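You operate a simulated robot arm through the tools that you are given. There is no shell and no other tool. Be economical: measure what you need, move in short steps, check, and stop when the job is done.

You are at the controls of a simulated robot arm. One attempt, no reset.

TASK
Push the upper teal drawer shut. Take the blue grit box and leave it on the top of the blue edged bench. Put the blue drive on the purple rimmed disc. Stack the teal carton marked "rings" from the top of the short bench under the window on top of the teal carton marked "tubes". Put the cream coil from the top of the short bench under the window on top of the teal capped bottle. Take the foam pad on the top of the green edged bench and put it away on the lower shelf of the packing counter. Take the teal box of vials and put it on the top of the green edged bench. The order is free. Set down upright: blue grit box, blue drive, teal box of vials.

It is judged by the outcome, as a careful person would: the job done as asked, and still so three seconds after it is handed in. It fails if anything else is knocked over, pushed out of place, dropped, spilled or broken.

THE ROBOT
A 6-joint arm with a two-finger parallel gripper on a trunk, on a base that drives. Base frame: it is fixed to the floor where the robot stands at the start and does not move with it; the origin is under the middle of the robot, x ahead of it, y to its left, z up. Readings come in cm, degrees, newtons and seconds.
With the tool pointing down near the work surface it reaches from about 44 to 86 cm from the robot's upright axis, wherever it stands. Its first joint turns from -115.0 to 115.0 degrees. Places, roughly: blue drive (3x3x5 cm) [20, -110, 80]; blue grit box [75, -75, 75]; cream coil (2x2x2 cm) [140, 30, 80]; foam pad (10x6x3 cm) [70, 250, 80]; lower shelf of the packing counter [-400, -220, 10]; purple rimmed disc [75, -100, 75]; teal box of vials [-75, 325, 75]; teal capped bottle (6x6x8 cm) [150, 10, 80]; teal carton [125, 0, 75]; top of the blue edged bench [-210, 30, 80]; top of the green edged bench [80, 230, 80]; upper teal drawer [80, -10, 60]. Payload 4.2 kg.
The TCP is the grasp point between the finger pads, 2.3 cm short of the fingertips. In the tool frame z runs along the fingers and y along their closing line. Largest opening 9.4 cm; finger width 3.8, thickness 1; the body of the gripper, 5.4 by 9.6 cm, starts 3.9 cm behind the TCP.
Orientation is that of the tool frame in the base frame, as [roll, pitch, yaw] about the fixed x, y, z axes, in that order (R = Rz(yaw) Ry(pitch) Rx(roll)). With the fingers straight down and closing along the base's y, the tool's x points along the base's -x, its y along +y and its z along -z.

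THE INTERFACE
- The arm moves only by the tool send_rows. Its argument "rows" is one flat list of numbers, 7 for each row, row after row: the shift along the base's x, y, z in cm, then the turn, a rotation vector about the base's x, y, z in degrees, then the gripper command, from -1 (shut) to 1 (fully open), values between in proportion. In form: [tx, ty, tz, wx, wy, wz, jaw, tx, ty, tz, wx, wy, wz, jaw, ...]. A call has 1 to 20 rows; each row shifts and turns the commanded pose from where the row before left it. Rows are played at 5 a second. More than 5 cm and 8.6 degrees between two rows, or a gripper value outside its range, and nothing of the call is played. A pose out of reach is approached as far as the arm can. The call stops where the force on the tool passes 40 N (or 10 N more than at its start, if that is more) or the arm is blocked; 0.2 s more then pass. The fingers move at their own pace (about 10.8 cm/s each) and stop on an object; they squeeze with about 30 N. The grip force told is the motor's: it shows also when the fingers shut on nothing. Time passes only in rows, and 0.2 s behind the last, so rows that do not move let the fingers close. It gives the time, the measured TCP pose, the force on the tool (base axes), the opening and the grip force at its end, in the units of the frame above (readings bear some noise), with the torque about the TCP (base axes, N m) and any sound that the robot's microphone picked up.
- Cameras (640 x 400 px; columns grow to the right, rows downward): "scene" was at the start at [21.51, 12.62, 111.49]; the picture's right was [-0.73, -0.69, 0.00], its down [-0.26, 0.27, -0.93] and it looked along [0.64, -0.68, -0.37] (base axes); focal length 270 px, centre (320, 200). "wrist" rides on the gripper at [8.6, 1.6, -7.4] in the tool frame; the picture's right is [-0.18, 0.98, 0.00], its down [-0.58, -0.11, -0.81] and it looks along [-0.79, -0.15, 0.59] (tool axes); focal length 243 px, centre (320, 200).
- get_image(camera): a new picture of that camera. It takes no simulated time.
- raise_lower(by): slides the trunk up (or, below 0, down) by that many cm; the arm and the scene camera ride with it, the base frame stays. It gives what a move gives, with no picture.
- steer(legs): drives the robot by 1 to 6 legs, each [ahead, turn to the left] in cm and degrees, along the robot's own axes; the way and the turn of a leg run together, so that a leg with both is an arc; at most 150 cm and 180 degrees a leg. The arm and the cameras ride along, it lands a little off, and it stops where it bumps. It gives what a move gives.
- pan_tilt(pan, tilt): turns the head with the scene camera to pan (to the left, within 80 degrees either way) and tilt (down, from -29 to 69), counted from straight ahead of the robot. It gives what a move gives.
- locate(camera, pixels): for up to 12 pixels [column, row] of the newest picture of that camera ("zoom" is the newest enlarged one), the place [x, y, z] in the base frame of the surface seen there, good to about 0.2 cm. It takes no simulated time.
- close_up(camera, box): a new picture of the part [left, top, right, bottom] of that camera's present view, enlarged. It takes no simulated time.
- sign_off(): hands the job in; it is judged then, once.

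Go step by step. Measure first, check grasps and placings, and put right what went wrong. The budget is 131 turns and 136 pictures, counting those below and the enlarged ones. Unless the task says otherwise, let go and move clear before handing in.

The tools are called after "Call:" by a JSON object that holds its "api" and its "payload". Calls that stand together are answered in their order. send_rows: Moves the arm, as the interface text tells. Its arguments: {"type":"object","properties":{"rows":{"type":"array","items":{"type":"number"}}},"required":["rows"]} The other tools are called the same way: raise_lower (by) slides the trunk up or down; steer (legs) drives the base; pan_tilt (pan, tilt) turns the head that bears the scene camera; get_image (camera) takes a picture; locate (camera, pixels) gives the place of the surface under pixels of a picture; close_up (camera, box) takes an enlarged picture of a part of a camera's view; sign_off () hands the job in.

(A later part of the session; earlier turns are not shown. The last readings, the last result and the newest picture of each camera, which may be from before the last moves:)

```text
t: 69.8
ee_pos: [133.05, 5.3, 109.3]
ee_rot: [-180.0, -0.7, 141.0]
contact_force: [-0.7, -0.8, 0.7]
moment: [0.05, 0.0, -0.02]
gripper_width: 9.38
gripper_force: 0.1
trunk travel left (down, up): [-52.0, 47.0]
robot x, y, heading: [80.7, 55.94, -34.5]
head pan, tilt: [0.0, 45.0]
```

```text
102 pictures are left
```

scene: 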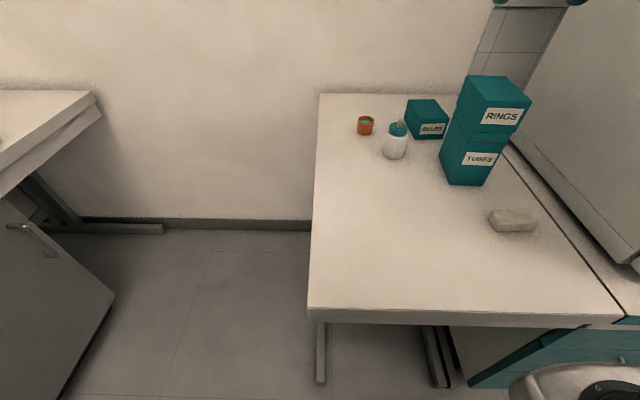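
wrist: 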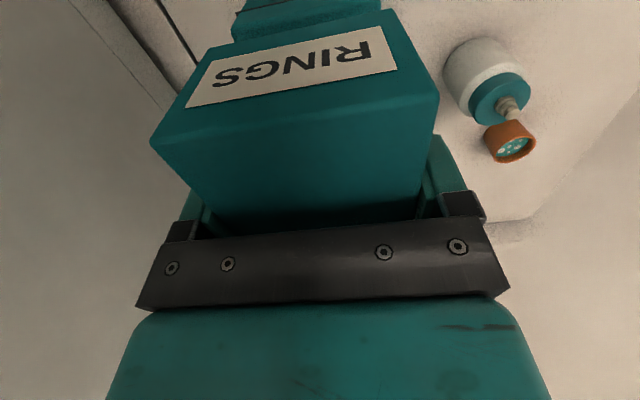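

Stacked properly. Next the blue drive and grit box: I back off, turn right and look along the way.

Call:
{"api": "steer", "payload": {"legs": [[-20, 0], [0, -90]]}}

Call:
{"api": "pan_tilt", "payload": {"pan": 0, "tilt": 25}}

Call:
{"api": "get_image", "payload": {"camera": "scene"}}

Call:
{"api": "pan_tilt", "payload": {"pan": -60, "tilt": 25}}

Call:
{"api": "get_image", "payload": {"camera": "scene"}}

```text
t: 72.4
ee_pos: [108.71, 9.8, 109.31]
ee_rot: [-179.9, -0.6, 134.1]
contact_force: [18.2, 22.4, -0.2]
moment: [-0.5, 0.46, 0.37]
gripper_width: 8.11
gripper_force: 0.2
trunk travel left (down, up): [-52.0, 47.0]
robot x, y, heading: [63.95, 67.39, -43.1]
head pan, tilt: [0.0, 45.0]
stopped in leg 2: the force on the tool passed its limit at 59 N (the readings are from after the stop); the commanded pose is now the measured one
```

```text
t: 73.2
ee_pos: [108.73, 9.69, 109.4]
ee_rot: [-179.9, -0.4, 133.9]
contact_force: [22.3, 25.9, -1.5]
moment: [-0.53, 0.52, 0.49]
gripper_width: 7.87
gripper_force: 0.1
trunk travel left (down, up): [-52.0, 47.0]
robot x, y, heading: [64.47, 66.9, -43.2]
head pan, tilt: [0.0, 25.0]
```

```text
101 pictures are left
```

scene: 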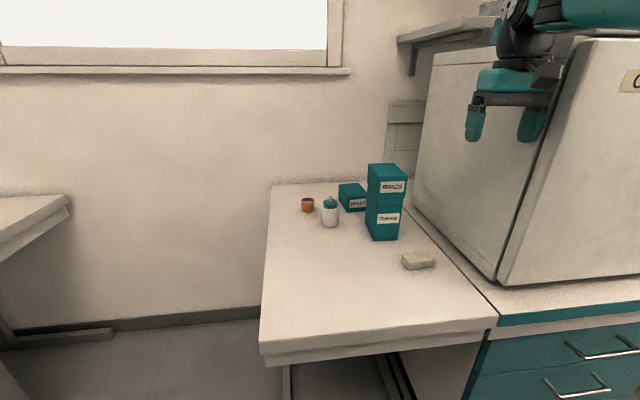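

```text
t: 74.5
ee_pos: [108.75, 9.75, 109.42]
ee_rot: [-179.9, -0.4, 133.8]
contact_force: [21.5, 27.1, -2.4]
moment: [-0.5, 0.46, 0.42]
gripper_width: 7.89
gripper_force: 0.1
trunk travel left (down, up): [-52.0, 47.0]
robot x, y, heading: [64.27, 67.15, -43.3]
head pan, tilt: [-60.0, 25.0]
```

```text
100 pictures are left
```

scene: 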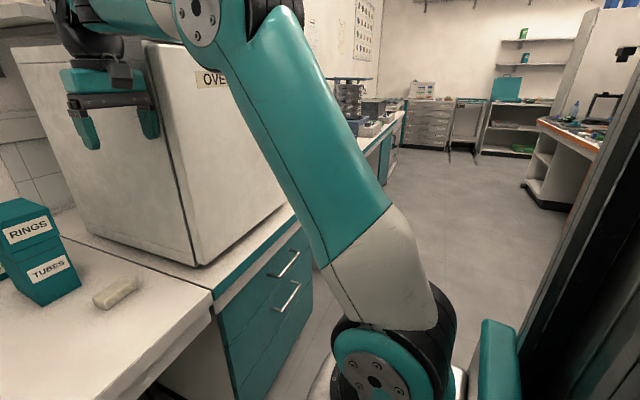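

The turn brought a finger against the oven's side (oven not moved). I turn back left and back off further before turning right.

Call:
{"api": "steer", "payload": {"legs": [[0, 12], [-30, 0]]}}

Call:
{"api": "get_image", "payload": {"camera": "scene"}}

```text
t: 77.3
ee_pos: [93.81, 35.59, 109.32]
ee_rot: [179.9, -0.4, 145.7]
contact_force: [0.1, 0.3, 0.5]
moment: [0.01, 0.02, -0.02]
gripper_width: 9.42
gripper_force: 0.1
trunk travel left (down, up): [-52.0, 47.0]
robot x, y, heading: [38.28, 82.77, -31.3]
head pan, tilt: [-60.0, 25.0]
```

```text
99 pictures are left
```

scene: 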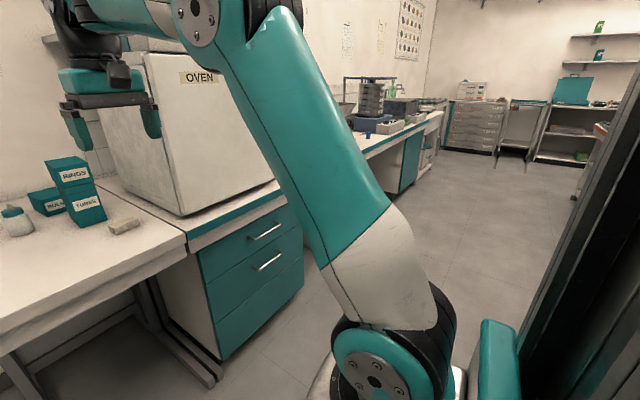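

Clear now; the aisle along the bench is free. I retract the arm, drive along the bench and turn to face the blue drive/disc region.

Call:
{"api": "send_rows", "payload": {"rows": [-2.9, 2.0, 0, 0, 0, 0, 1, -2.9, 2.0, 0, 0, 0, 0, 1, -2.9, 2.0, 0, 0, 0, 0, 1, -2.9, 2.0, 0, 0, 0, 0, 1]}}

Call:
{"api": "steer", "payload": {"legs": [[0, -93.7], [140, 0], [0, 90], [25, 0]]}}

Call:
{"api": "pan_tilt", "payload": {"pan": 0, "tilt": 40}}

Call:
{"api": "get_image", "payload": {"camera": "scene"}}

```text
t: 78.3
ee_pos: [82.13, 43.7, 109.35]
ee_rot: [180.0, -0.4, 145.7]
contact_force: [-0.4, 0.6, 0.2]
moment: [0.02, 0.0, 0.0]
gripper_width: 9.4
gripper_force: 0.2
trunk travel left (down, up): [-52.0, 47.0]
robot x, y, heading: [38.6, 82.96, -31.3]
head pan, tilt: [-60.0, 25.0]
```

```text
t: 94.5
ee_pos: [20.15, -88.2, 109.41]
ee_rot: [180.0, -0.4, 141.7]
contact_force: [0.3, -0.8, 0.3]
moment: [0.02, 0.04, -0.01]
gripper_width: 9.4
gripper_force: 0.0
trunk travel left (down, up): [-52.0, 47.0]
robot x, y, heading: [-20.67, -45.96, -35.2]
head pan, tilt: [-60.0, 25.0]
```

```text
t: 95.8
ee_pos: [20.1, -88.15, 109.36]
ee_rot: [179.9, -0.5, 141.7]
contact_force: [-0.3, -0.1, -0.4]
moment: [-0.03, -0.01, -0.03]
gripper_width: 9.41
gripper_force: 0.1
trunk travel left (down, up): [-52.0, 47.0]
robot x, y, heading: [-20.73, -46.06, -35.6]
head pan, tilt: [0.0, 40.0]
```

```text
98 pictures are left
```

scene: 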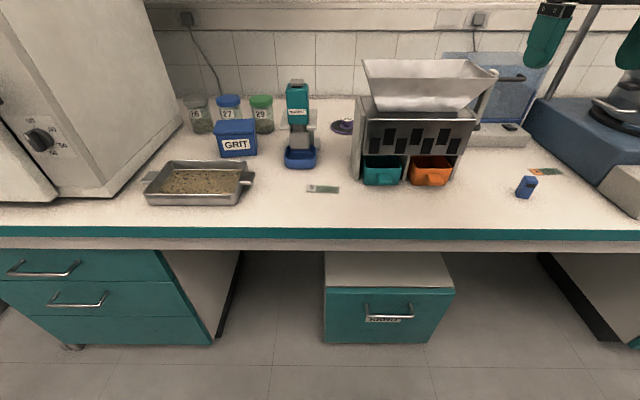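

Good overview. I measure the drive (526,187), disc (342,127), hopper, and grit box.

Call:
{"api": "locate", "payload": {"camera": "scene", "pixels": [[528, 179], [526, 190], [342, 127], [335, 125], [350, 127], [365, 62], [497, 75], [385, 110], [318, 130], [297, 85], [236, 124], [475, 120]]}}

Call:
{"api": "close_up", "payload": {"camera": "scene", "box": [200, 60, 400, 200]}}

Call:
{"api": "close_up", "payload": {"camera": "scene", "box": [490, 150, 570, 210]}}

```text
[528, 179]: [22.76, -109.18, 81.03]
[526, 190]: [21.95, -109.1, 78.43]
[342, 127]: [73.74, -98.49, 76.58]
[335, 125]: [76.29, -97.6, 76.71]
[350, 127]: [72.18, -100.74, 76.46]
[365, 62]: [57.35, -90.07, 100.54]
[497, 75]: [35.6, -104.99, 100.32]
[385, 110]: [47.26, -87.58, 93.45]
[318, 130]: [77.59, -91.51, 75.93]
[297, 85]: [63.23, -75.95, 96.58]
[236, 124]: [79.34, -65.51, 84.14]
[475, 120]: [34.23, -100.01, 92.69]
```

```text
2.86 times, centred on (300, 130) of scene
```

zoom: 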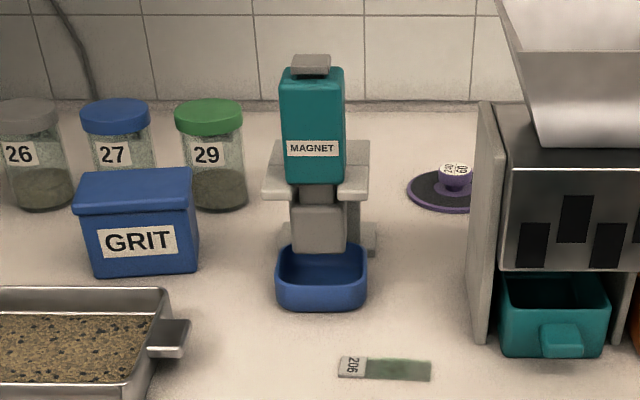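

```text
6.67 times, centred on (530, 180) of scene
```

zoom: 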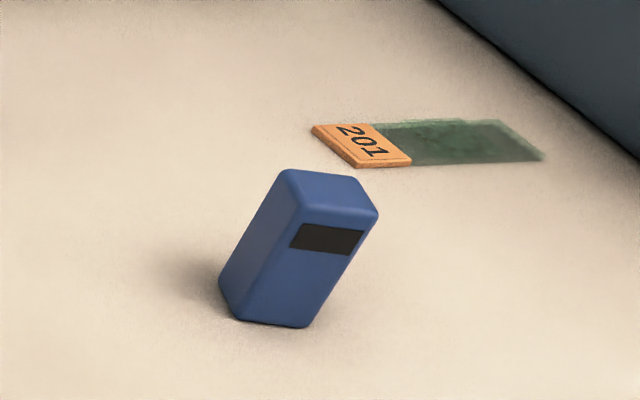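

A small labelled purple thing seems to sit on the disc. I raise the trunk and go closer to see it from above.

Call:
{"api": "raise_lower", "payload": {"by": 20}}

Call:
{"api": "steer", "payload": {"legs": [[27, 0]]}}

Call:
{"api": "pan_tilt", "payload": {"pan": 0, "tilt": 50}}

Call:
{"api": "get_image", "payload": {"camera": "scene"}}

```text
t: 98.0
ee_pos: [20.06, -88.17, 129.33]
ee_rot: [-180.0, -0.4, 141.8]
contact_force: [0.8, 0.6, -0.1]
moment: [0.0, -0.01, 0.02]
gripper_width: 9.4
gripper_force: 0.1
trunk travel left (down, up): [-72.0, 27.0]
robot x, y, heading: [-20.83, -46.25, -35.2]
head pan, tilt: [0.0, 40.0]
```

```text
t: 99.9
ee_pos: [42.19, -103.77, 129.39]
ee_rot: [-179.9, -0.4, 141.7]
contact_force: [0.7, 0.5, -1.0]
moment: [-0.01, -0.03, 0.0]
gripper_width: 9.43
gripper_force: 0.1
trunk travel left (down, up): [-72.0, 27.0]
robot x, y, heading: [1.55, -61.81, -35.1]
head pan, tilt: [0.0, 40.0]
```

```text
t: 100.6
ee_pos: [42.14, -103.77, 129.28]
ee_rot: [179.9, -0.5, 141.7]
contact_force: [0.0, 0.3, 0.5]
moment: [0.01, -0.03, 0.01]
gripper_width: 9.39
gripper_force: 0.0
trunk travel left (down, up): [-72.0, 27.0]
robot x, y, heading: [0.99, -61.92, -35.2]
head pan, tilt: [0.0, 50.0]
```

```text
95 pictures are left
```

scene: 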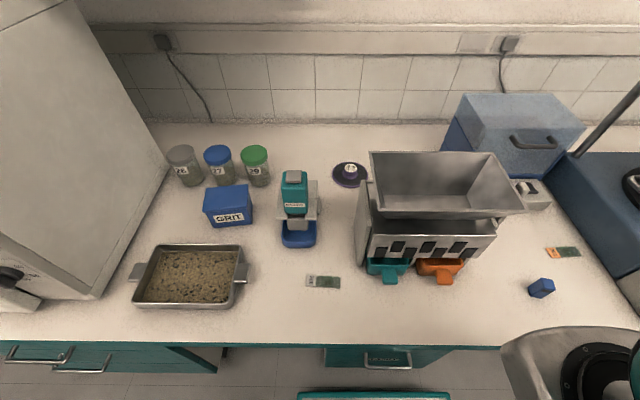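

Call:
{"api": "close_up", "payload": {"camera": "scene", "box": [310, 145, 390, 205]}}

Call:
{"api": "locate", "payload": {"camera": "zoom", "pixels": [[180, 230], [320, 130], [470, 230], [320, 330], [230, 200], [325, 190], [330, 250], [250, 280], [400, 270]]}}

```text
6.67 times, centred on (350, 175) of scene
```

zoom: 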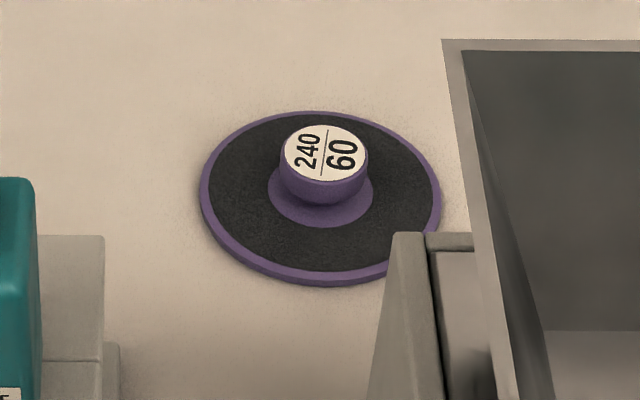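

```text
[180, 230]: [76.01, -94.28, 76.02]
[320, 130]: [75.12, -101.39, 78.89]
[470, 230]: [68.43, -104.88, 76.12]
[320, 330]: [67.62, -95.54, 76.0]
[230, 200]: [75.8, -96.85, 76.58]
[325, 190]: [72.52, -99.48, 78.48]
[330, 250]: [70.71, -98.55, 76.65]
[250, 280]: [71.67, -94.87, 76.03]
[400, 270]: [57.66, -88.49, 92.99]
```

Call:
{"api": "locate", "payload": {"camera": "zoom", "pixels": [[203, 190], [438, 195], [322, 114], [310, 282], [285, 150], [365, 150], [325, 128], [325, 178], [270, 190], [370, 190], [320, 225], [320, 265]]}}

Call:
{"api": "close_up", "payload": {"camera": "scene", "box": [510, 260, 580, 310]}}

Call:
{"api": "locate", "payload": {"camera": "zoom", "pixels": [[250, 160], [310, 140], [400, 180], [300, 200], [290, 300], [150, 190], [340, 200]]}}

```text
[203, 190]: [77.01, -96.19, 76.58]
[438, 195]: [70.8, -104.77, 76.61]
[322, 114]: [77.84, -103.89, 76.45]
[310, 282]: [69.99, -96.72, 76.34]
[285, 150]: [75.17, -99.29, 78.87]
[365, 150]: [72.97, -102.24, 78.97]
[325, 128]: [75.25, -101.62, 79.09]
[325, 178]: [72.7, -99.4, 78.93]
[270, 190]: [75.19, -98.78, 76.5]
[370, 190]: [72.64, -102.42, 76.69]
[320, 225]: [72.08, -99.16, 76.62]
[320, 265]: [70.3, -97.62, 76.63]
```

```text
8.00 times, centred on (545, 285) of scene
```

zoom: 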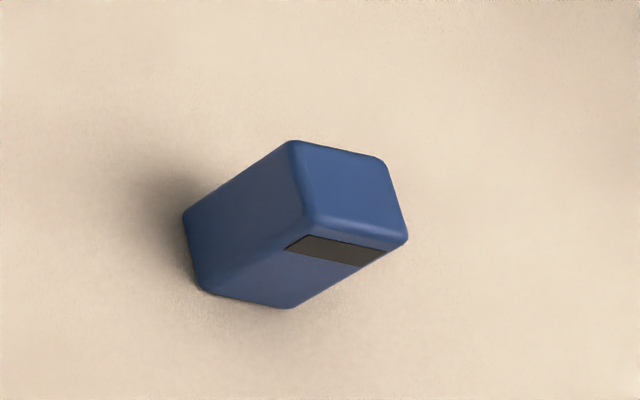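

```text
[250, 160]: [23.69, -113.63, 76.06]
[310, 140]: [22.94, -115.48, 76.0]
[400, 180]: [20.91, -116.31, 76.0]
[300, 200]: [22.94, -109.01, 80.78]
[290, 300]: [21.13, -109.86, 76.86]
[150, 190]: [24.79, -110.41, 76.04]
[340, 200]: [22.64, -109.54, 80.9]
```

The disc has a central knob (top z 79, Ø3.7) and a flat annulus about 3.1 cm wide at z 76.6. First I go above the drive.

Call:
{"api": "send_rows", "payload": {"rows": [-3.98, -1.14, 0, 0, 0, 0, 1, -3.98, -1.14, 0, 0, 0, 0, 1, -3.98, -1.14, 0, 0, 0, 0, 1, -3.98, -1.14, 0, 0, 0, 0, 1, -3.98, -1.14, 0, 0, 0, 0, 1, 0, 0, 0, 0, 0, 0, 0.2]}}

Call:
{"api": "raise_lower", "payload": {"by": -38}}

Call:
{"api": "get_image", "payload": {"camera": "wrist"}}

```text
t: 102.0
ee_pos: [22.28, -109.58, 129.19]
ee_rot: [180.0, -0.4, 141.8]
contact_force: [0.2, -0.2, -1.0]
moment: [0.0, 0.04, 0.02]
gripper_width: 5.66
gripper_force: 0.1
trunk travel left (down, up): [-72.0, 27.0]
robot x, y, heading: [1.05, -61.8, -35.0]
head pan, tilt: [0.0, 50.0]
```

```text
t: 105.7
ee_pos: [22.32, -109.51, 91.31]
ee_rot: [-180.0, -0.4, 141.7]
contact_force: [-0.9, 0.1, 0.0]
moment: [0.02, -0.03, 0.03]
gripper_width: 5.63
gripper_force: 0.0
trunk travel left (down, up): [-34.0, 65.0]
robot x, y, heading: [1.15, -61.76, -35.6]
head pan, tilt: [0.0, 50.0]
```

```text
92 pictures are left
```

wrist: 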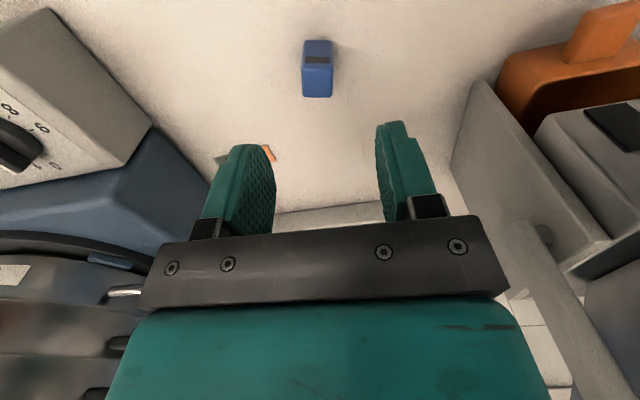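

Call:
{"api": "close_up", "payload": {"camera": "wrist", "box": [278, 20, 358, 110]}}

Call:
{"api": "locate", "payload": {"camera": "wrist", "pixels": [[304, 73], [331, 73], [332, 95], [304, 95], [318, 83], [318, 50], [304, 85], [331, 85]]}}

```text
4.44 times, centred on (318, 65) of wrist
```

zoom: 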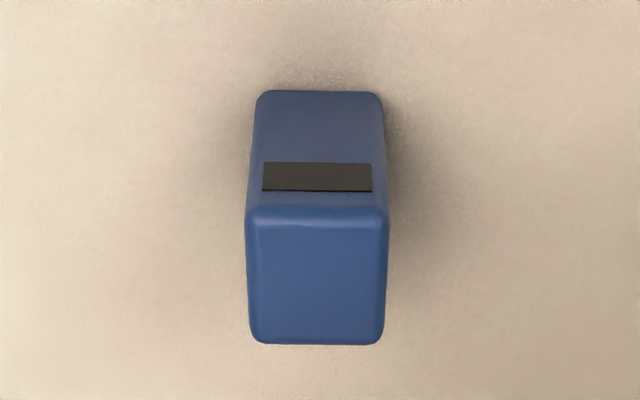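

```text
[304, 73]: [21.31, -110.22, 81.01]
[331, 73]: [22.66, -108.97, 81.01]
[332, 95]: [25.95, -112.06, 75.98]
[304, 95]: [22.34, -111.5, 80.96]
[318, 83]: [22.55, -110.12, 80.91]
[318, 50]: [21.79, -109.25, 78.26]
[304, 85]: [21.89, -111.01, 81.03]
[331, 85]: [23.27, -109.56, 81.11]
```

Drive top centre (22.5,-110.2), about 2.3 cm square, turned ~9° from the gripper. I align, descend and grip.

Call:
{"api": "send_rows", "payload": {"rows": [0.1, -0.35, -2, 0, 0, -4.5, 0.2, 0.1, -0.35, -2, 0, 0, -4.5, 0.2, 0, 0, -3, 0, 0, 0, 0.2, 0, 0, -3, 0, 0, 0, 0.2, 0, 0, -2.2, 0, 0, 0, 0.2, 0, 0, 0, 0, 0, 0, 0.2, 0, 0, 0, 0, 0, 0, -1, 0, 0, 0, 0, 0, 0, -1, 0, 0, 0, 0, 0, 0, -1]}}

Call:
{"api": "get_image", "payload": {"camera": "wrist"}}

```text
t: 107.7
ee_pos: [22.39, -110.16, 79.24]
ee_rot: [-180.0, -0.4, 132.7]
contact_force: [0.0, 0.1, -0.2]
moment: [0.01, 0.02, -0.01]
gripper_width: 2.3
gripper_force: 29.7
trunk travel left (down, up): [-34.0, 65.0]
robot x, y, heading: [1.24, -61.81, -35.1]
head pan, tilt: [0.0, 50.0]
```

```text
90 pictures are left
```

wrist: 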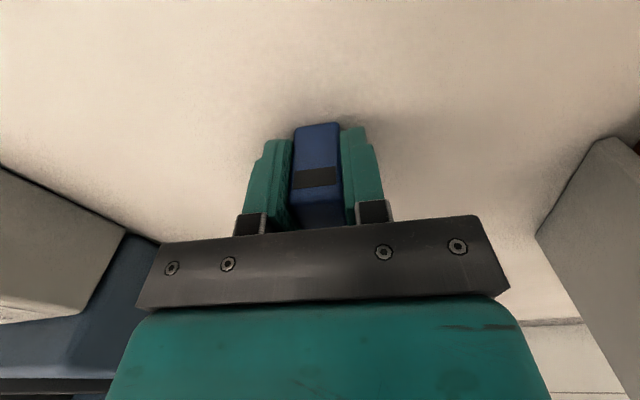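

Drive gripped (2.3 cm). I lift high and measure the hopper's extents with a fresh picture.

Call:
{"api": "send_rows", "payload": {"rows": [0, 0, 2, 0, 0, 0, -1, 0, 0, 3, 0, 0, 0, -1]}}

Call:
{"api": "raise_lower", "payload": {"by": 34}}

Call:
{"api": "get_image", "payload": {"camera": "scene"}}

Call:
{"api": "locate", "payload": {"camera": "scene", "pixels": [[371, 155], [376, 214], [505, 155], [367, 180], [360, 205], [350, 170], [292, 180], [312, 190], [325, 185], [297, 225]]}}

```text
t: 108.2
ee_pos: [22.58, -110.22, 84.06]
ee_rot: [-180.0, -0.5, 132.8]
contact_force: [1.0, -0.2, 0.4]
moment: [0.0, 0.0, 0.02]
gripper_width: 2.33
gripper_force: 30.1
trunk travel left (down, up): [-34.0, 65.0]
robot x, y, heading: [0.92, -61.35, -34.9]
head pan, tilt: [0.0, 50.0]
```

```text
t: 111.6
ee_pos: [22.42, -110.26, 118.06]
ee_rot: [-180.0, -0.4, 132.7]
contact_force: [0.7, 0.0, 0.1]
moment: [-0.01, 0.0, -0.04]
gripper_width: 2.33
gripper_force: 29.9
trunk travel left (down, up): [-68.0, 31.0]
robot x, y, heading: [1.49, -61.64, -35.2]
head pan, tilt: [0.0, 50.0]
```

```text
89 pictures are left
```

scene: 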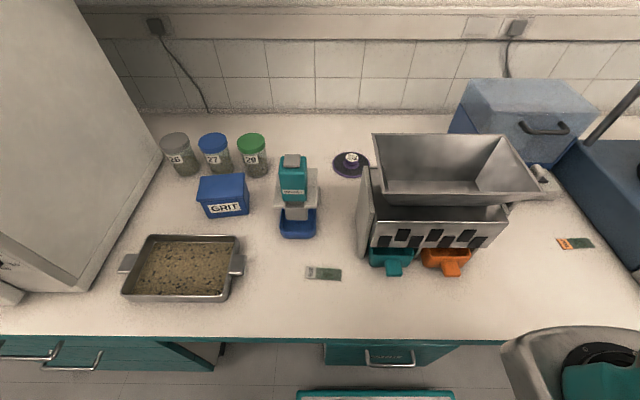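

```text
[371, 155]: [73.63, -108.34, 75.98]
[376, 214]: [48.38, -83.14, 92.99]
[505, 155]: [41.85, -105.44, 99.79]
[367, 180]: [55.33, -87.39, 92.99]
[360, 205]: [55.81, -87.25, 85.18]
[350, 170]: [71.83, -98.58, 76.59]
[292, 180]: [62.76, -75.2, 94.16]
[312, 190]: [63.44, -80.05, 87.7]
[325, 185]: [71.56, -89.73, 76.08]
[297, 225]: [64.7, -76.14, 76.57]
```

Hopper ends near n≈101, disc lies behind it. I shift the robot sideways by 13 cm so the arm passes between magnet stand and hopper, and a little closer.

Call:
{"api": "steer", "payload": {"legs": [[-10, 0], [0, 90], [13, 0], [0, -90], [13, 0]]}}

Call:
{"api": "get_image", "payload": {"camera": "scene"}}

```text
t: 122.1
ee_pos: [32.17, -101.72, 118.06]
ee_rot: [180.0, -0.4, 132.2]
contact_force: [0.4, -0.6, -0.8]
moment: [0.0, 0.0, -0.02]
gripper_width: 2.32
gripper_force: 30.3
trunk travel left (down, up): [-68.0, 31.0]
robot x, y, heading: [11.42, -53.01, -35.6]
head pan, tilt: [0.0, 50.0]
```

```text
88 pictures are left
```

scene: 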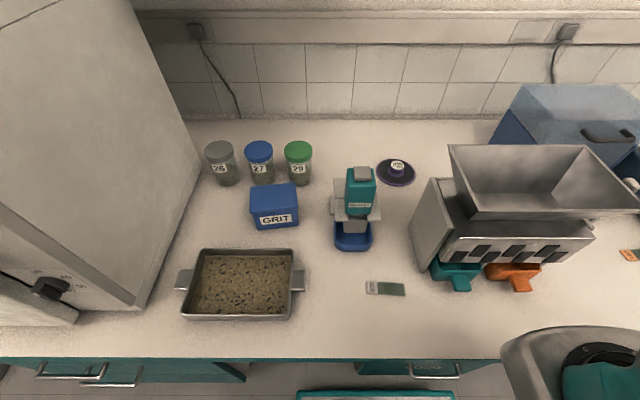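

Call:
{"api": "close_up", "payload": {"camera": "scene", "box": [365, 145, 429, 195]}}

Call:
{"api": "locate", "payload": {"camera": "scene", "pixels": [[378, 171], [414, 172], [396, 160], [396, 184], [396, 166], [391, 165], [403, 165], [395, 179], [384, 176], [448, 150], [455, 212], [362, 172]]}}

```text
8.00 times, centred on (397, 170) of scene
```

zoom: 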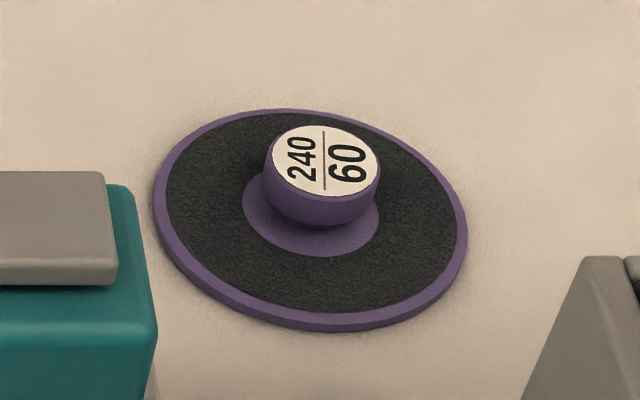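

```text
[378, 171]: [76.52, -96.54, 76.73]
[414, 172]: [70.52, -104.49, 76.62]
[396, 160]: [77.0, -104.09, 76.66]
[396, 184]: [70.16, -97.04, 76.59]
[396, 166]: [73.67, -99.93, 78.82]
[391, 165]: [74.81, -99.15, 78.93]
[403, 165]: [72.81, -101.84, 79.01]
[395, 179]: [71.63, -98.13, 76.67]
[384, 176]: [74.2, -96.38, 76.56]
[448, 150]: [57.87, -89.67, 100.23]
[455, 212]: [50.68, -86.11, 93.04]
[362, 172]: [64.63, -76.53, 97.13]
```

Disc centre (73.6,-100.5), flat ring from r 2.2 to 5. I'll aim for the ring's near-left part at (72.95,-96.75), turning the tool 32°.

Call:
{"api": "send_rows", "payload": {"rows": [4.53, 0.55, 0, 0, 0, -3.58, -1, 4.53, 0.55, 0, 0, 0, -3.58, -1, 4.53, 0.55, 0, 0, 0, -3.58, -1, 4.53, 0.55, 0, 0, 0, -3.58, -1, 4.53, 0.55, 0, 0, 0, -3.58, -1, 4.53, 0.55, 0, 0, 0, -3.58, -1, 4.53, 0.55, 0, 0, 0, -3.58, -1, 4.53, 0.55, 0, 0, 0, -3.58, -1, 4.54, 0.55, 0, 0, 0, -3.56, -1, 0, 0, -4, 0, 0, 0, -1, 0, 0, -4, 0, 0, 0, -1, 0, 0, -4, 0, 0, 0, -1, 0, 0, -4, 0, 0, 0, -1]}}

Call:
{"api": "get_image", "payload": {"camera": "scene"}}

Call:
{"api": "get_image", "payload": {"camera": "wrist"}}

```text
t: 124.1
ee_pos: [70.01, -96.94, 117.56]
ee_rot: [-178.9, -1.3, 104.0]
contact_force: [-12.4, 3.7, -11.5]
moment: [-1.5, -1.12, 1.14]
gripper_width: 2.35
gripper_force: 30.3
trunk travel left (down, up): [-68.0, 31.0]
robot x, y, heading: [11.5, -52.91, -35.5]
head pan, tilt: [0.0, 50.0]
stopped in row 9: the force on the tool passed its limit at 115 N (the readings are from after the stop); the commanded pose is now the measured one
```

```text
86 pictures are left
```

scene: 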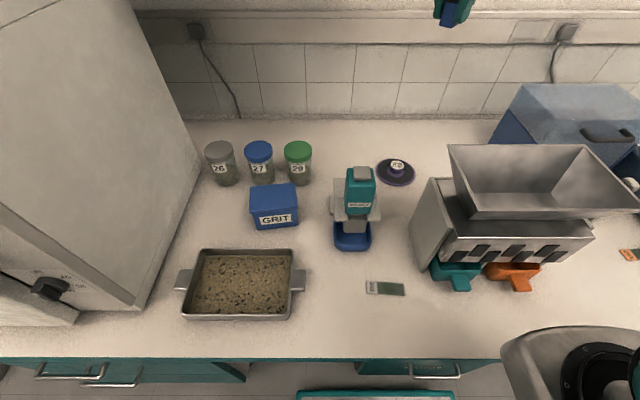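

```text
85 pictures are left
```

wrist: 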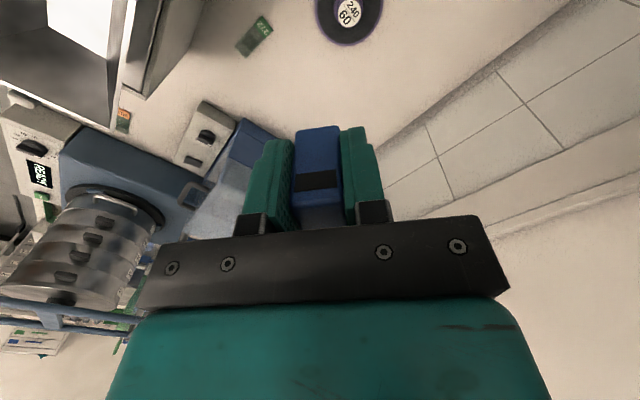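

The arm touched something overhead, probably the wall shelf. I back away slightly and look up.

Call:
{"api": "send_rows", "payload": {"rows": [-3.3, 2.3, 0, 0, 0, 0, -1, -3.3, 2.3, -1, 0, 0, 0, -1]}}

Call:
{"api": "pan_tilt", "payload": {"pan": 0, "tilt": 5}}

Call:
{"api": "get_image", "payload": {"camera": "scene"}}

```text
t: 124.7
ee_pos: [63.61, -92.5, 116.61]
ee_rot: [-179.2, -1.4, 103.9]
contact_force: [-0.5, 0.1, -0.9]
moment: [0.01, 0.02, 0.0]
gripper_width: 2.33
gripper_force: 30.5
trunk travel left (down, up): [-68.0, 31.0]
robot x, y, heading: [11.6, -53.27, -35.9]
head pan, tilt: [0.0, 50.0]
```

```text
t: 125.8
ee_pos: [63.63, -92.35, 116.58]
ee_rot: [-179.2, -1.3, 103.9]
contact_force: [0.2, 0.0, 0.4]
moment: [-0.02, 0.02, -0.03]
gripper_width: 2.33
gripper_force: 30.3
trunk travel left (down, up): [-68.0, 31.0]
robot x, y, heading: [11.72, -52.92, -36.0]
head pan, tilt: [0.0, 5.0]
```

```text
84 pictures are left
```

scene: 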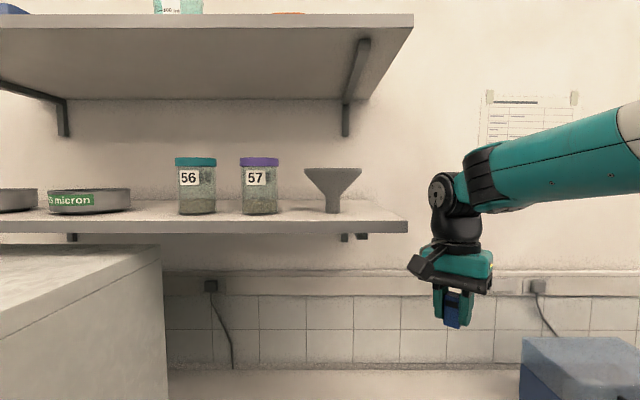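

Shelf items are undisturbed. I measure the shelf's edge.

Call:
{"api": "locate", "payload": {"camera": "scene", "pixels": [[404, 227], [200, 229], [405, 232], [410, 30], [333, 190], [440, 190], [412, 262], [560, 160], [10, 226]]}}

```text
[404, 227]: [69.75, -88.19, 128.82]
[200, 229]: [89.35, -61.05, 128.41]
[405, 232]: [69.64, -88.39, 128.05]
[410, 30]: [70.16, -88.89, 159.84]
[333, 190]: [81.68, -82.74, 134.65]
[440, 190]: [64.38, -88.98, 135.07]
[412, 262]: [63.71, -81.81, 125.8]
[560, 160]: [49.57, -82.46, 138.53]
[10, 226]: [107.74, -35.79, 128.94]
```

Shelf: underside z≈127.5, right end at t≈-32, front at n≈108. To pass under it without the forearm meeting the hopper I want to stand closer; I check the base's clearance to the bench.

Call:
{"api": "pan_tilt", "payload": {"pan": 0, "tilt": 69}}

Call:
{"api": "get_image", "payload": {"camera": "scene"}}

Call:
{"api": "locate", "payload": {"camera": "scene", "pixels": [[320, 300], [370, 330], [320, 250], [370, 230], [320, 370], [420, 330], [250, 330], [370, 300], [370, 270]]}}

```text
t: 127.1
ee_pos: [63.53, -92.51, 116.72]
ee_rot: [-179.0, -1.3, 103.9]
contact_force: [0.5, -0.1, 0.5]
moment: [-0.01, 0.01, 0.02]
gripper_width: 2.32
gripper_force: 30.6
trunk travel left (down, up): [-68.0, 31.0]
robot x, y, heading: [11.37, -53.08, -35.4]
head pan, tilt: [0.0, 68.8]
```

```text
83 pictures are left
```

scene: 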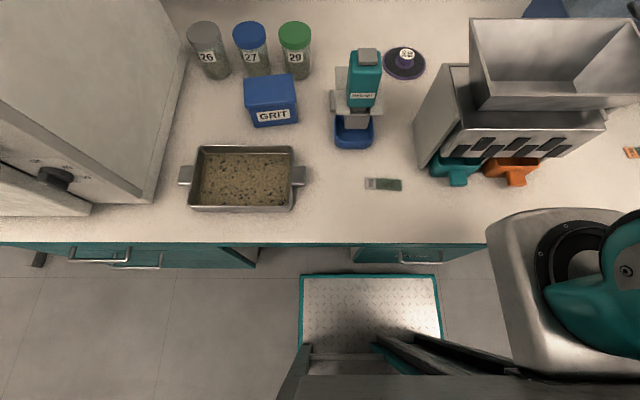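

```text
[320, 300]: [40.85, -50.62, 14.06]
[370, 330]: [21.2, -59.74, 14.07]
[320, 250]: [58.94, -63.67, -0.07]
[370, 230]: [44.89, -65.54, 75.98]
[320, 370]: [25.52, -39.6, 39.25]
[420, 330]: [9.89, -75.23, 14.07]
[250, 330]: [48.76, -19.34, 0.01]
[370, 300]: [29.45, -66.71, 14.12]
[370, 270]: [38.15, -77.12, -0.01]
```

The base front is near the sand pedestal, so I stay here. I'll raise the trunk (steeper forearm), move right of the shelf end, correct the slight tilt and descend behind the hopper.

Call:
{"api": "raise_lower", "payload": {"by": 15}}

Call:
{"api": "send_rows", "payload": {"rows": [0.87, -2.94, 0, -1.02, -1.28, 0, -1, 0.87, -2.94, 0, 0, 0, -4, -1, 0, 0, -4, 0, 0, 0, -1, 0, 0, -4, 0, 0, 0, -1, 0, 0, -4, 0, 0, 0, -1, 0, 0, -4, 0, 0, 0, -1, 0, 0, -4, 0, 0, 0, -1, 0, 0, -4, 0, 0, 0, -1]}}

Call:
{"api": "pan_tilt", "payload": {"pan": -5, "tilt": 40}}

Call:
{"api": "get_image", "payload": {"camera": "scene"}}

```text
t: 128.9
ee_pos: [63.57, -92.35, 131.66]
ee_rot: [-179.1, -1.2, 103.9]
contact_force: [0.6, 0.3, -0.4]
moment: [-0.04, -0.01, 0.01]
gripper_width: 2.3
gripper_force: 29.8
trunk travel left (down, up): [-83.0, 16.0]
robot x, y, heading: [11.2, -52.92, -35.8]
head pan, tilt: [0.0, 68.8]
```

```text
t: 130.7
ee_pos: [65.26, -98.13, 107.77]
ee_rot: [179.9, 0.0, 99.9]
contact_force: [0.3, 0.3, 0.1]
moment: [0.01, -0.02, 0.01]
gripper_width: 2.32
gripper_force: 30.4
trunk travel left (down, up): [-83.0, 16.0]
robot x, y, heading: [11.38, -53.07, -35.8]
head pan, tilt: [0.0, 68.8]
```

```text
t: 131.6
ee_pos: [65.35, -98.16, 107.7]
ee_rot: [179.9, 0.0, 99.9]
contact_force: [0.7, -0.9, -0.5]
moment: [-0.01, -0.02, 0.03]
gripper_width: 2.32
gripper_force: 29.7
trunk travel left (down, up): [-83.0, 16.0]
robot x, y, heading: [11.23, -52.96, -35.7]
head pan, tilt: [-5.0, 40.0]
```

```text
82 pictures are left
```

scene: 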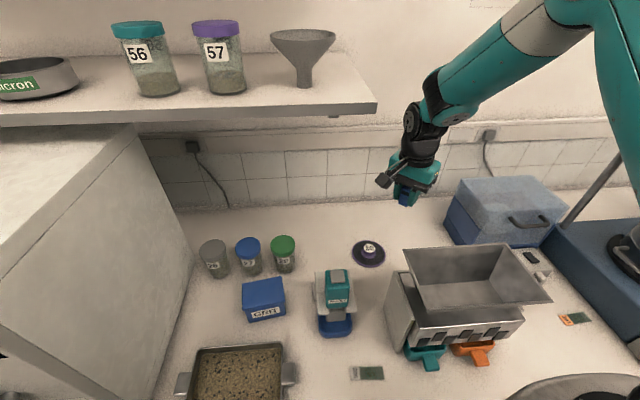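

Forearm is now steep and well clear of the hopper. I descend, then shift over the ring.

Call:
{"api": "send_rows", "payload": {"rows": [0, 0, -4, 0, 0, 0, -1, 0, 0, -4, 0, 0, 0, -1, 2.5, 0.45, -2, 0, 0, 0, -1, 2.5, 0.45, -2, 0, 0, 0, -1, 2.6, 0.5, -2, 0, 0, 0, -1, 0, 0, -4, 0, 0, 0, -1, 0, 0, -4, 0, 0, 0, -1, 0, 0, 0, 0, 0, 0, -1]}}

Call:
{"api": "get_image", "payload": {"camera": "scene"}}

Call:
{"api": "get_image", "payload": {"camera": "wrist"}}

```text
t: 133.4
ee_pos: [73.01, -96.93, 85.68]
ee_rot: [180.0, -0.1, 99.9]
contact_force: [0.5, -0.2, -0.5]
moment: [-0.03, 0.0, -0.01]
gripper_width: 2.31
gripper_force: 29.5
trunk travel left (down, up): [-83.0, 16.0]
robot x, y, heading: [11.47, -53.04, -35.8]
head pan, tilt: [-5.0, 40.0]
```

```text
81 pictures are left
```

scene: 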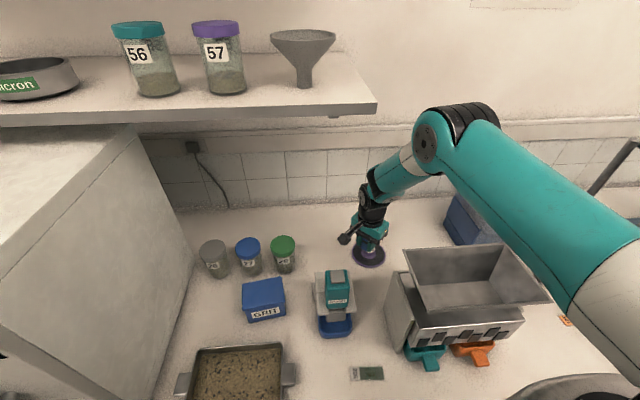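

```text
80 pictures are left
```

wrist: 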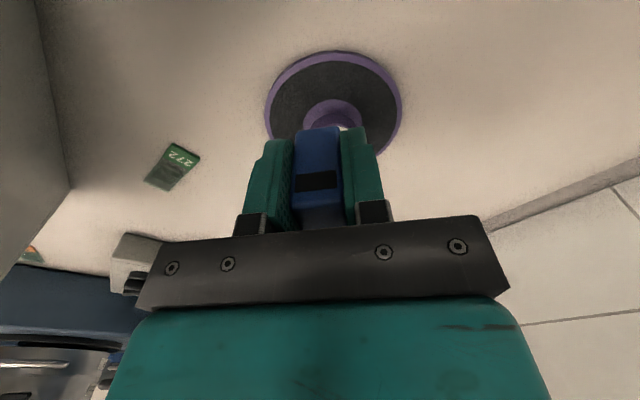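

Call:
{"api": "locate", "payload": {"camera": "wrist", "pixels": [[333, 55], [333, 65], [333, 98], [333, 103], [266, 105], [400, 105], [318, 130], [300, 133], [334, 133]]}}

```text
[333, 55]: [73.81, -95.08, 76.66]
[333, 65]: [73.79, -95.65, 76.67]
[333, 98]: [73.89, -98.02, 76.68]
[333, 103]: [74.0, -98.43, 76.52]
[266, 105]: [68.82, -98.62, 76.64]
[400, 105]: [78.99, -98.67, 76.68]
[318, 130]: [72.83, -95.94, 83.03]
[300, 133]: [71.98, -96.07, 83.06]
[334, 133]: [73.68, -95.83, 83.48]
```

Ring runs from y -98.1 to -95.1 here; I shift the drive 0.45 outward and lower carefully, watching for early contact.

Call:
{"api": "send_rows", "payload": {"rows": [0.05, 0.45, 0, 0, 0, 0, -1, 0, 0, -2, 0, 0, 0, -1, 0, 0, -2, 0, 0, 0, -1, 0, 0, -1, 0, 0, 0, -1, 0, 0, -0.4, 0, 0, 0, -1, 0, 0, -0.2, 0, 0, 0, -1, 0, 0, 0, 0, 0, 0, -1]}}

Call:
{"api": "close_up", "payload": {"camera": "wrist", "box": [240, 60, 400, 240]}}

```text
t: 135.0
ee_pos: [72.82, -96.44, 80.09]
ee_rot: [179.9, 0.1, 99.9]
contact_force: [-0.2, -0.6, -0.4]
moment: [-0.02, -0.01, 0.01]
gripper_width: 2.33
gripper_force: 30.3
trunk travel left (down, up): [-83.0, 16.0]
robot x, y, heading: [11.29, -53.12, -35.9]
head pan, tilt: [-5.0, 40.0]
```

```text
2.22 times, centred on (320, 150) of wrist
```

zoom: 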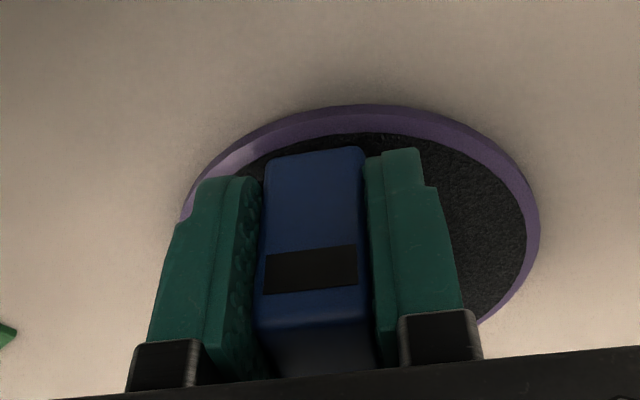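

No early contact, so the ring is truly flat. Final lowering.

Call:
{"api": "send_rows", "payload": {"rows": [0, 0, -0.1, 0, 0, 0, -1, 0, 0, -0.1, 0, 0, 0, -1, 0, 0, 0, 0, 0, 0, -1]}}

```text
t: 135.8
ee_pos: [72.95, -96.48, 79.87]
ee_rot: [179.9, 0.0, 100.0]
contact_force: [0.0, 0.2, -0.5]
moment: [0.04, -0.04, -0.02]
gripper_width: 2.3
gripper_force: 30.0
trunk travel left (down, up): [-83.0, 16.0]
robot x, y, heading: [11.56, -53.14, -35.7]
head pan, tilt: [-5.0, 40.0]
```

Call:
{"api": "send_rows", "payload": {"rows": [0, 0, -0.1, 0, 0, 0, -1, 0, 0, 0, 0, 0, 0, -1]}}

```text
t: 136.4
ee_pos: [72.92, -96.58, 79.84]
ee_rot: [180.0, 0.0, 99.9]
contact_force: [0.0, 0.2, -0.3]
moment: [0.03, 0.03, -0.01]
gripper_width: 2.33
gripper_force: 30.2
trunk travel left (down, up): [-83.0, 16.0]
robot x, y, heading: [11.36, -53.48, -35.5]
head pan, tilt: [-5.0, 40.0]
```

Call:
{"api": "send_rows", "payload": {"rows": [0, 0, -0.1, 0, 0, 0, -1, 0, 0, -0.05, 0, 0, 0, -1, 0, 0, 0, 0, 0, 0, -1]}}

```text
t: 137.2
ee_pos: [73.0, -96.42, 79.62]
ee_rot: [179.8, 0.0, 100.0]
contact_force: [0.0, 1.0, 4.1]
moment: [0.02, 0.07, 0.01]
gripper_width: 2.31
gripper_force: 29.4
trunk travel left (down, up): [-83.0, 16.0]
robot x, y, heading: [11.38, -53.21, -35.7]
head pan, tilt: [-5.0, 40.0]
```

Contact at 4 N. I release a little and rise.

Call:
{"api": "send_rows", "payload": {"rows": [0, 0, 0, 0, 0, 0, -0.3, 0, 0, 0, 0, 0, 0, 0, 0, 0, 0, 0, 0, 0, 0, 0, 0, 2, 0, 0, 0, 0, 0, 0, 3, 0, 0, 0, 0, 0, 0, 4, 0, 0, 0, 0]}}

Call:
{"api": "get_image", "payload": {"camera": "wrist"}}

```text
t: 138.6
ee_pos: [72.97, -96.41, 88.57]
ee_rot: [180.0, 0.0, 99.9]
contact_force: [-0.6, -0.7, -0.1]
moment: [0.01, -0.01, 0.01]
gripper_width: 4.7
gripper_force: 0.1
trunk travel left (down, up): [-83.0, 16.0]
robot x, y, heading: [11.37, -53.36, -35.7]
head pan, tilt: [-5.0, 40.0]
```

```text
78 pictures are left
```

wrist: 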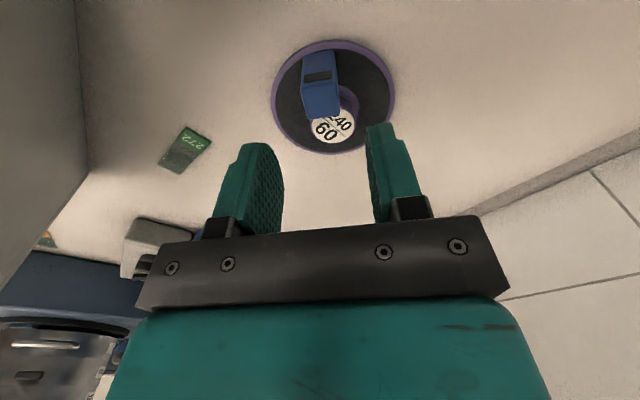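

The drive stands upright on the ring. I retreat the way I came and swing over toward the grit box.

Call:
{"api": "send_rows", "payload": {"rows": [0, 0, 4, 0, 0, 0, 0, 0, 0, 3.5, 0, 0, 0, 0, -3.8, -0.7, 0, 0, 0, 0, 0, -3.8, -0.7, 0, 0, 0, 0, 0, 0, 0, 4, 0, 0, 0, 0, 0, 0, 4, 0, 0, 0, 0, 0, 0, 4, 0, 0, 0, 0, 0, 0, 4, 0, 0, 0, 0, 0, 0, 4, 0, 0, 0, 0, -4.1, 2.8, 0, 0, 0, 0, 0, -4.1, 2.8, 0, 0, 0, 0, 0, -4.1, 2.8, 0, 0, 0, 0, 0, 1.74, 4.2, 0, 0, 0, 6.4, 1, 1.74, 4.2, 0, 0, 0, 6.4, 1, 1.74, 4.2, 0, 0, 0, 6.4, 1, 1.74, 4.2, 0, 0, 0, 6.4, 1, 1.74, 4.2, 0, 0, 0, 6.4, 1, 1.74, 4.2, 0, 0, 0, 6.4, 1, 1.74, 4.2, 0, 0, 0, 6.4, 1]}}

Call:
{"api": "pan_tilt", "payload": {"pan": 5, "tilt": 45}}

Call:
{"api": "get_image", "payload": {"camera": "scene"}}

```text
t: 142.6
ee_pos: [65.29, -60.03, 116.02]
ee_rot: [180.0, 0.0, 144.8]
contact_force: [0.4, -0.5, -0.5]
moment: [0.0, -0.04, 0.02]
gripper_width: 9.39
gripper_force: 0.1
trunk travel left (down, up): [-83.0, 16.0]
robot x, y, heading: [11.67, -53.22, -36.1]
head pan, tilt: [-5.0, 40.0]
```

```text
t: 143.3
ee_pos: [65.21, -60.05, 116.04]
ee_rot: [179.9, -0.1, 144.8]
contact_force: [-0.1, 0.1, 0.6]
moment: [0.03, -0.03, 0.02]
gripper_width: 9.4
gripper_force: 0.0
trunk travel left (down, up): [-83.0, 16.0]
robot x, y, heading: [11.3, -53.12, -35.9]
head pan, tilt: [5.0, 45.0]
```

```text
77 pictures are left
```

scene: 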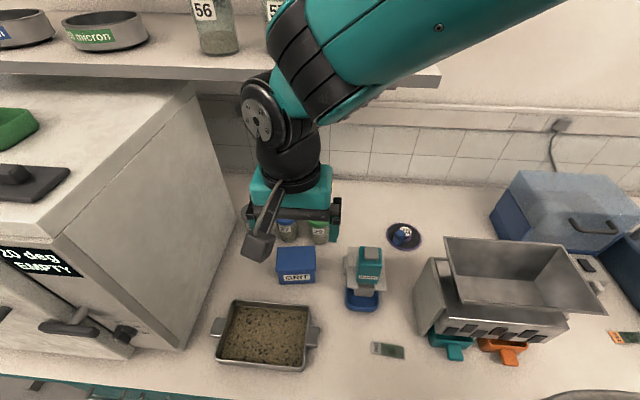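

Call:
{"api": "close_up", "payload": {"camera": "scene", "box": [262, 230, 342, 300]}}

Call:
{"api": "locate", "payload": {"camera": "zoom", "pixels": [[115, 100], [410, 100], [415, 240], [125, 245], [265, 170], [265, 270], [140, 380], [400, 365]]}}

Call:
{"api": "locate", "payload": {"camera": "scene", "pixels": [[180, 250], [190, 170], [110, 250], [230, 305], [310, 345], [288, 222], [318, 222], [368, 255]]}}

```text
5.71 times, centred on (302, 265) of scene
```

zoom: 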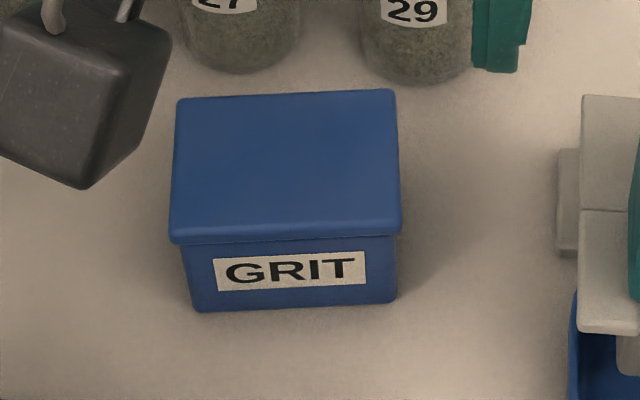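

```text
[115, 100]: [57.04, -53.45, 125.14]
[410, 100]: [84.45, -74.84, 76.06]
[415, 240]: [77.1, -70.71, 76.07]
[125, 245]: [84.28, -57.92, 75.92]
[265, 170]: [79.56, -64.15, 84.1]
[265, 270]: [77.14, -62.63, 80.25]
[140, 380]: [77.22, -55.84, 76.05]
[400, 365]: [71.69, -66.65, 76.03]
```

```text
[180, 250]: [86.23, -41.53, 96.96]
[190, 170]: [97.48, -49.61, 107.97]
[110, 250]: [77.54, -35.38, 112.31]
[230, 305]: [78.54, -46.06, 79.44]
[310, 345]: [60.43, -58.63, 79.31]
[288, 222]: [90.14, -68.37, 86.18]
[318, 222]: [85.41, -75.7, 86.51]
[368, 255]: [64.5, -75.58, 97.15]
```

Call:
{"api": "locate", "payload": {"camera": "zoom", "pixels": [[182, 105], [390, 97], [396, 225], [176, 235], [285, 165], [185, 300], [395, 295], [290, 305]]}}

```text
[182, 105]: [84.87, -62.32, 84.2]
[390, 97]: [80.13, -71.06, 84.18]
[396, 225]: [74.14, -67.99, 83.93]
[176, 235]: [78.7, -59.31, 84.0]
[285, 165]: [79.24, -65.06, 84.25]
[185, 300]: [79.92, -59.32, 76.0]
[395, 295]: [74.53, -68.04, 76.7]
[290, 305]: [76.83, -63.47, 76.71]
```

Grit box: lid centre (79.46,-65.17), 10.2×7 cm, short axis at -27°. I rotate the tool 82° while lowering in front of the shelf, then advance above it.

Call:
{"api": "send_rows", "payload": {"rows": [0, 0, -1.8, 0, 0, -8.2, 1, 0, 0, -1.8, 0, 0, -8.2, 1, 0, 0, -1.8, 0, 0, -8.2, 1, 0, 0, -1.8, 0, 0, -8.2, 1, 0, 0, -1.8, 0, 0, -8.2, 1, 0, 0, -1.8, 0, 0, -8.2, 1, 0, 0, -1.8, 0, 0, -8.2, 1, 0, 0, -1.8, 0, 0, -8.2, 1, 0, 0, -1.8, 0, 0, -8.2, 1, 0, 0, -1.8, 0, 0, -8.1, 1, 3.55, -1.28, 0, 0, 0, 0, 1, 3.55, -1.28, 0, 0, 0, 0, 1, 3.55, -1.28, 0, 0, 0, 0, 1, 3.6, -1.28, -2, 0, 0, 0, 1, 0, 0, 0, 0, 0, 0, 1]}}

Call:
{"api": "get_image", "payload": {"camera": "wrist"}}

Call:
{"api": "get_image", "payload": {"camera": "scene"}}

```text
t: 146.5
ee_pos: [79.45, -65.14, 96.1]
ee_rot: [179.8, 0.0, 62.9]
contact_force: [-1.2, 0.7, -0.2]
moment: [-0.02, 0.01, -0.02]
gripper_width: 9.4
gripper_force: 0.0
trunk travel left (down, up): [-83.0, 16.0]
robot x, y, heading: [11.22, -53.0, -35.6]
head pan, tilt: [5.0, 45.0]
```

```text
75 pictures are left
```

wrist: 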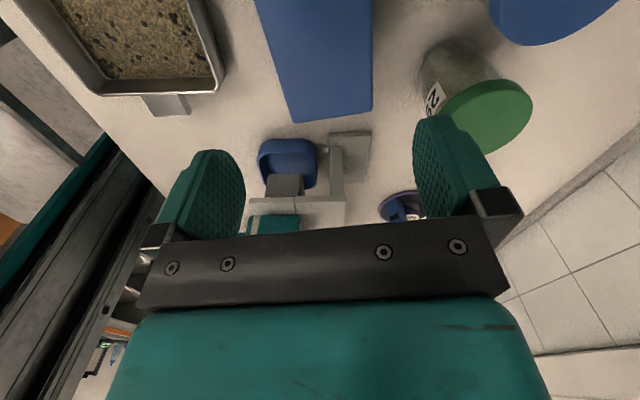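

```text
74 pictures are left
```

scene: 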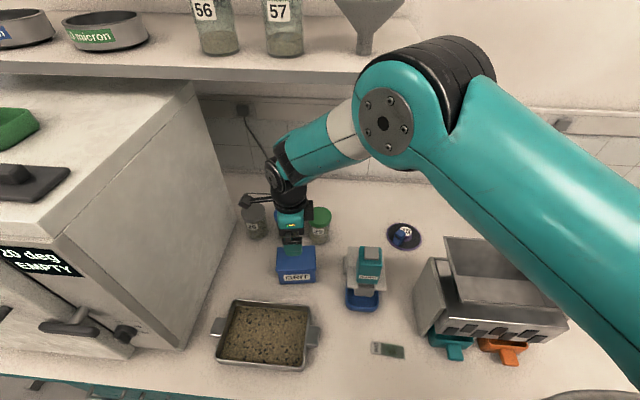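

Call:
{"api": "locate", "payload": {"camera": "wrist", "pixels": [[293, 118], [370, 108], [370, 20], [262, 20], [371, 60], [276, 60], [440, 100], [450, 130], [500, 20]]}}

```text
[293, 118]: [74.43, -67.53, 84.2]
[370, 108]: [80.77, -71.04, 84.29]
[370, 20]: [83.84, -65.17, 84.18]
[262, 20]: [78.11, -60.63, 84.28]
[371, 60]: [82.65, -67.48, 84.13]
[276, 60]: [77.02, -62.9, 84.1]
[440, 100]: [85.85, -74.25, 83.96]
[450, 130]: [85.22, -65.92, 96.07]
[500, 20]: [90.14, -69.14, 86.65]
```

Aligned well; small trim, then descend and grip with TCP at about 81.2.

Call:
{"api": "send_rows", "payload": {"rows": [0.27, -0.14, -3, 0, 0, -0.7, 1, 0, 0, -4, 0, 0, 0, 1, 0, 0, -4, 0, 0, 0, 1, 0, 0, -2.5, 0, 0, 0, 1, 0, 0, -1.4, 0, 0, 0, 1, 0, 0, 0, 0, 0, 0, 1, 0, 0, 0, 0, 0, 0, -1, 0, 0, 0, 0, 0, 0, -1, 0, 0, 0, 0, 0, 0, -1, 0, 0, 0, 0, 0, 0, -1]}}

Call:
{"api": "send_rows", "payload": {"rows": [0, 0, 1, 0, 0, 0, -1, 0, 0, 2, 0, 0, 0, -1, 0, 0, 2, 0, 0, 0, -1]}}

Call:
{"api": "close_up", "payload": {"camera": "scene", "box": [230, 190, 370, 300]}}

```text
t: 148.7
ee_pos: [79.79, -65.22, 81.17]
ee_rot: [179.8, 0.0, 62.1]
contact_force: [-0.4, -0.1, -0.2]
moment: [0.0, 0.01, 0.0]
gripper_width: 7.56
gripper_force: 29.7
trunk travel left (down, up): [-83.0, 16.0]
robot x, y, heading: [11.46, -53.05, -35.5]
head pan, tilt: [5.0, 45.0]
```

```text
t: 149.5
ee_pos: [79.76, -65.23, 86.24]
ee_rot: [179.9, -0.1, 62.1]
contact_force: [0.1, 0.6, -2.2]
moment: [0.02, 0.01, 0.04]
gripper_width: 7.57
gripper_force: 29.8
trunk travel left (down, up): [-83.0, 16.0]
robot x, y, heading: [11.43, -52.8, -35.5]
head pan, tilt: [5.0, 45.0]
```

```text
3.64 times, centred on (300, 245) of scene
```

zoom: 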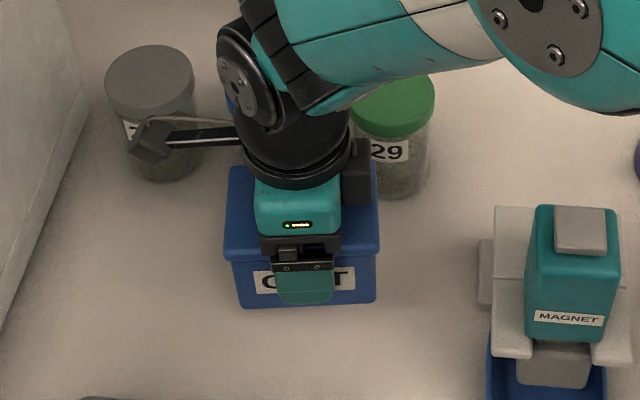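

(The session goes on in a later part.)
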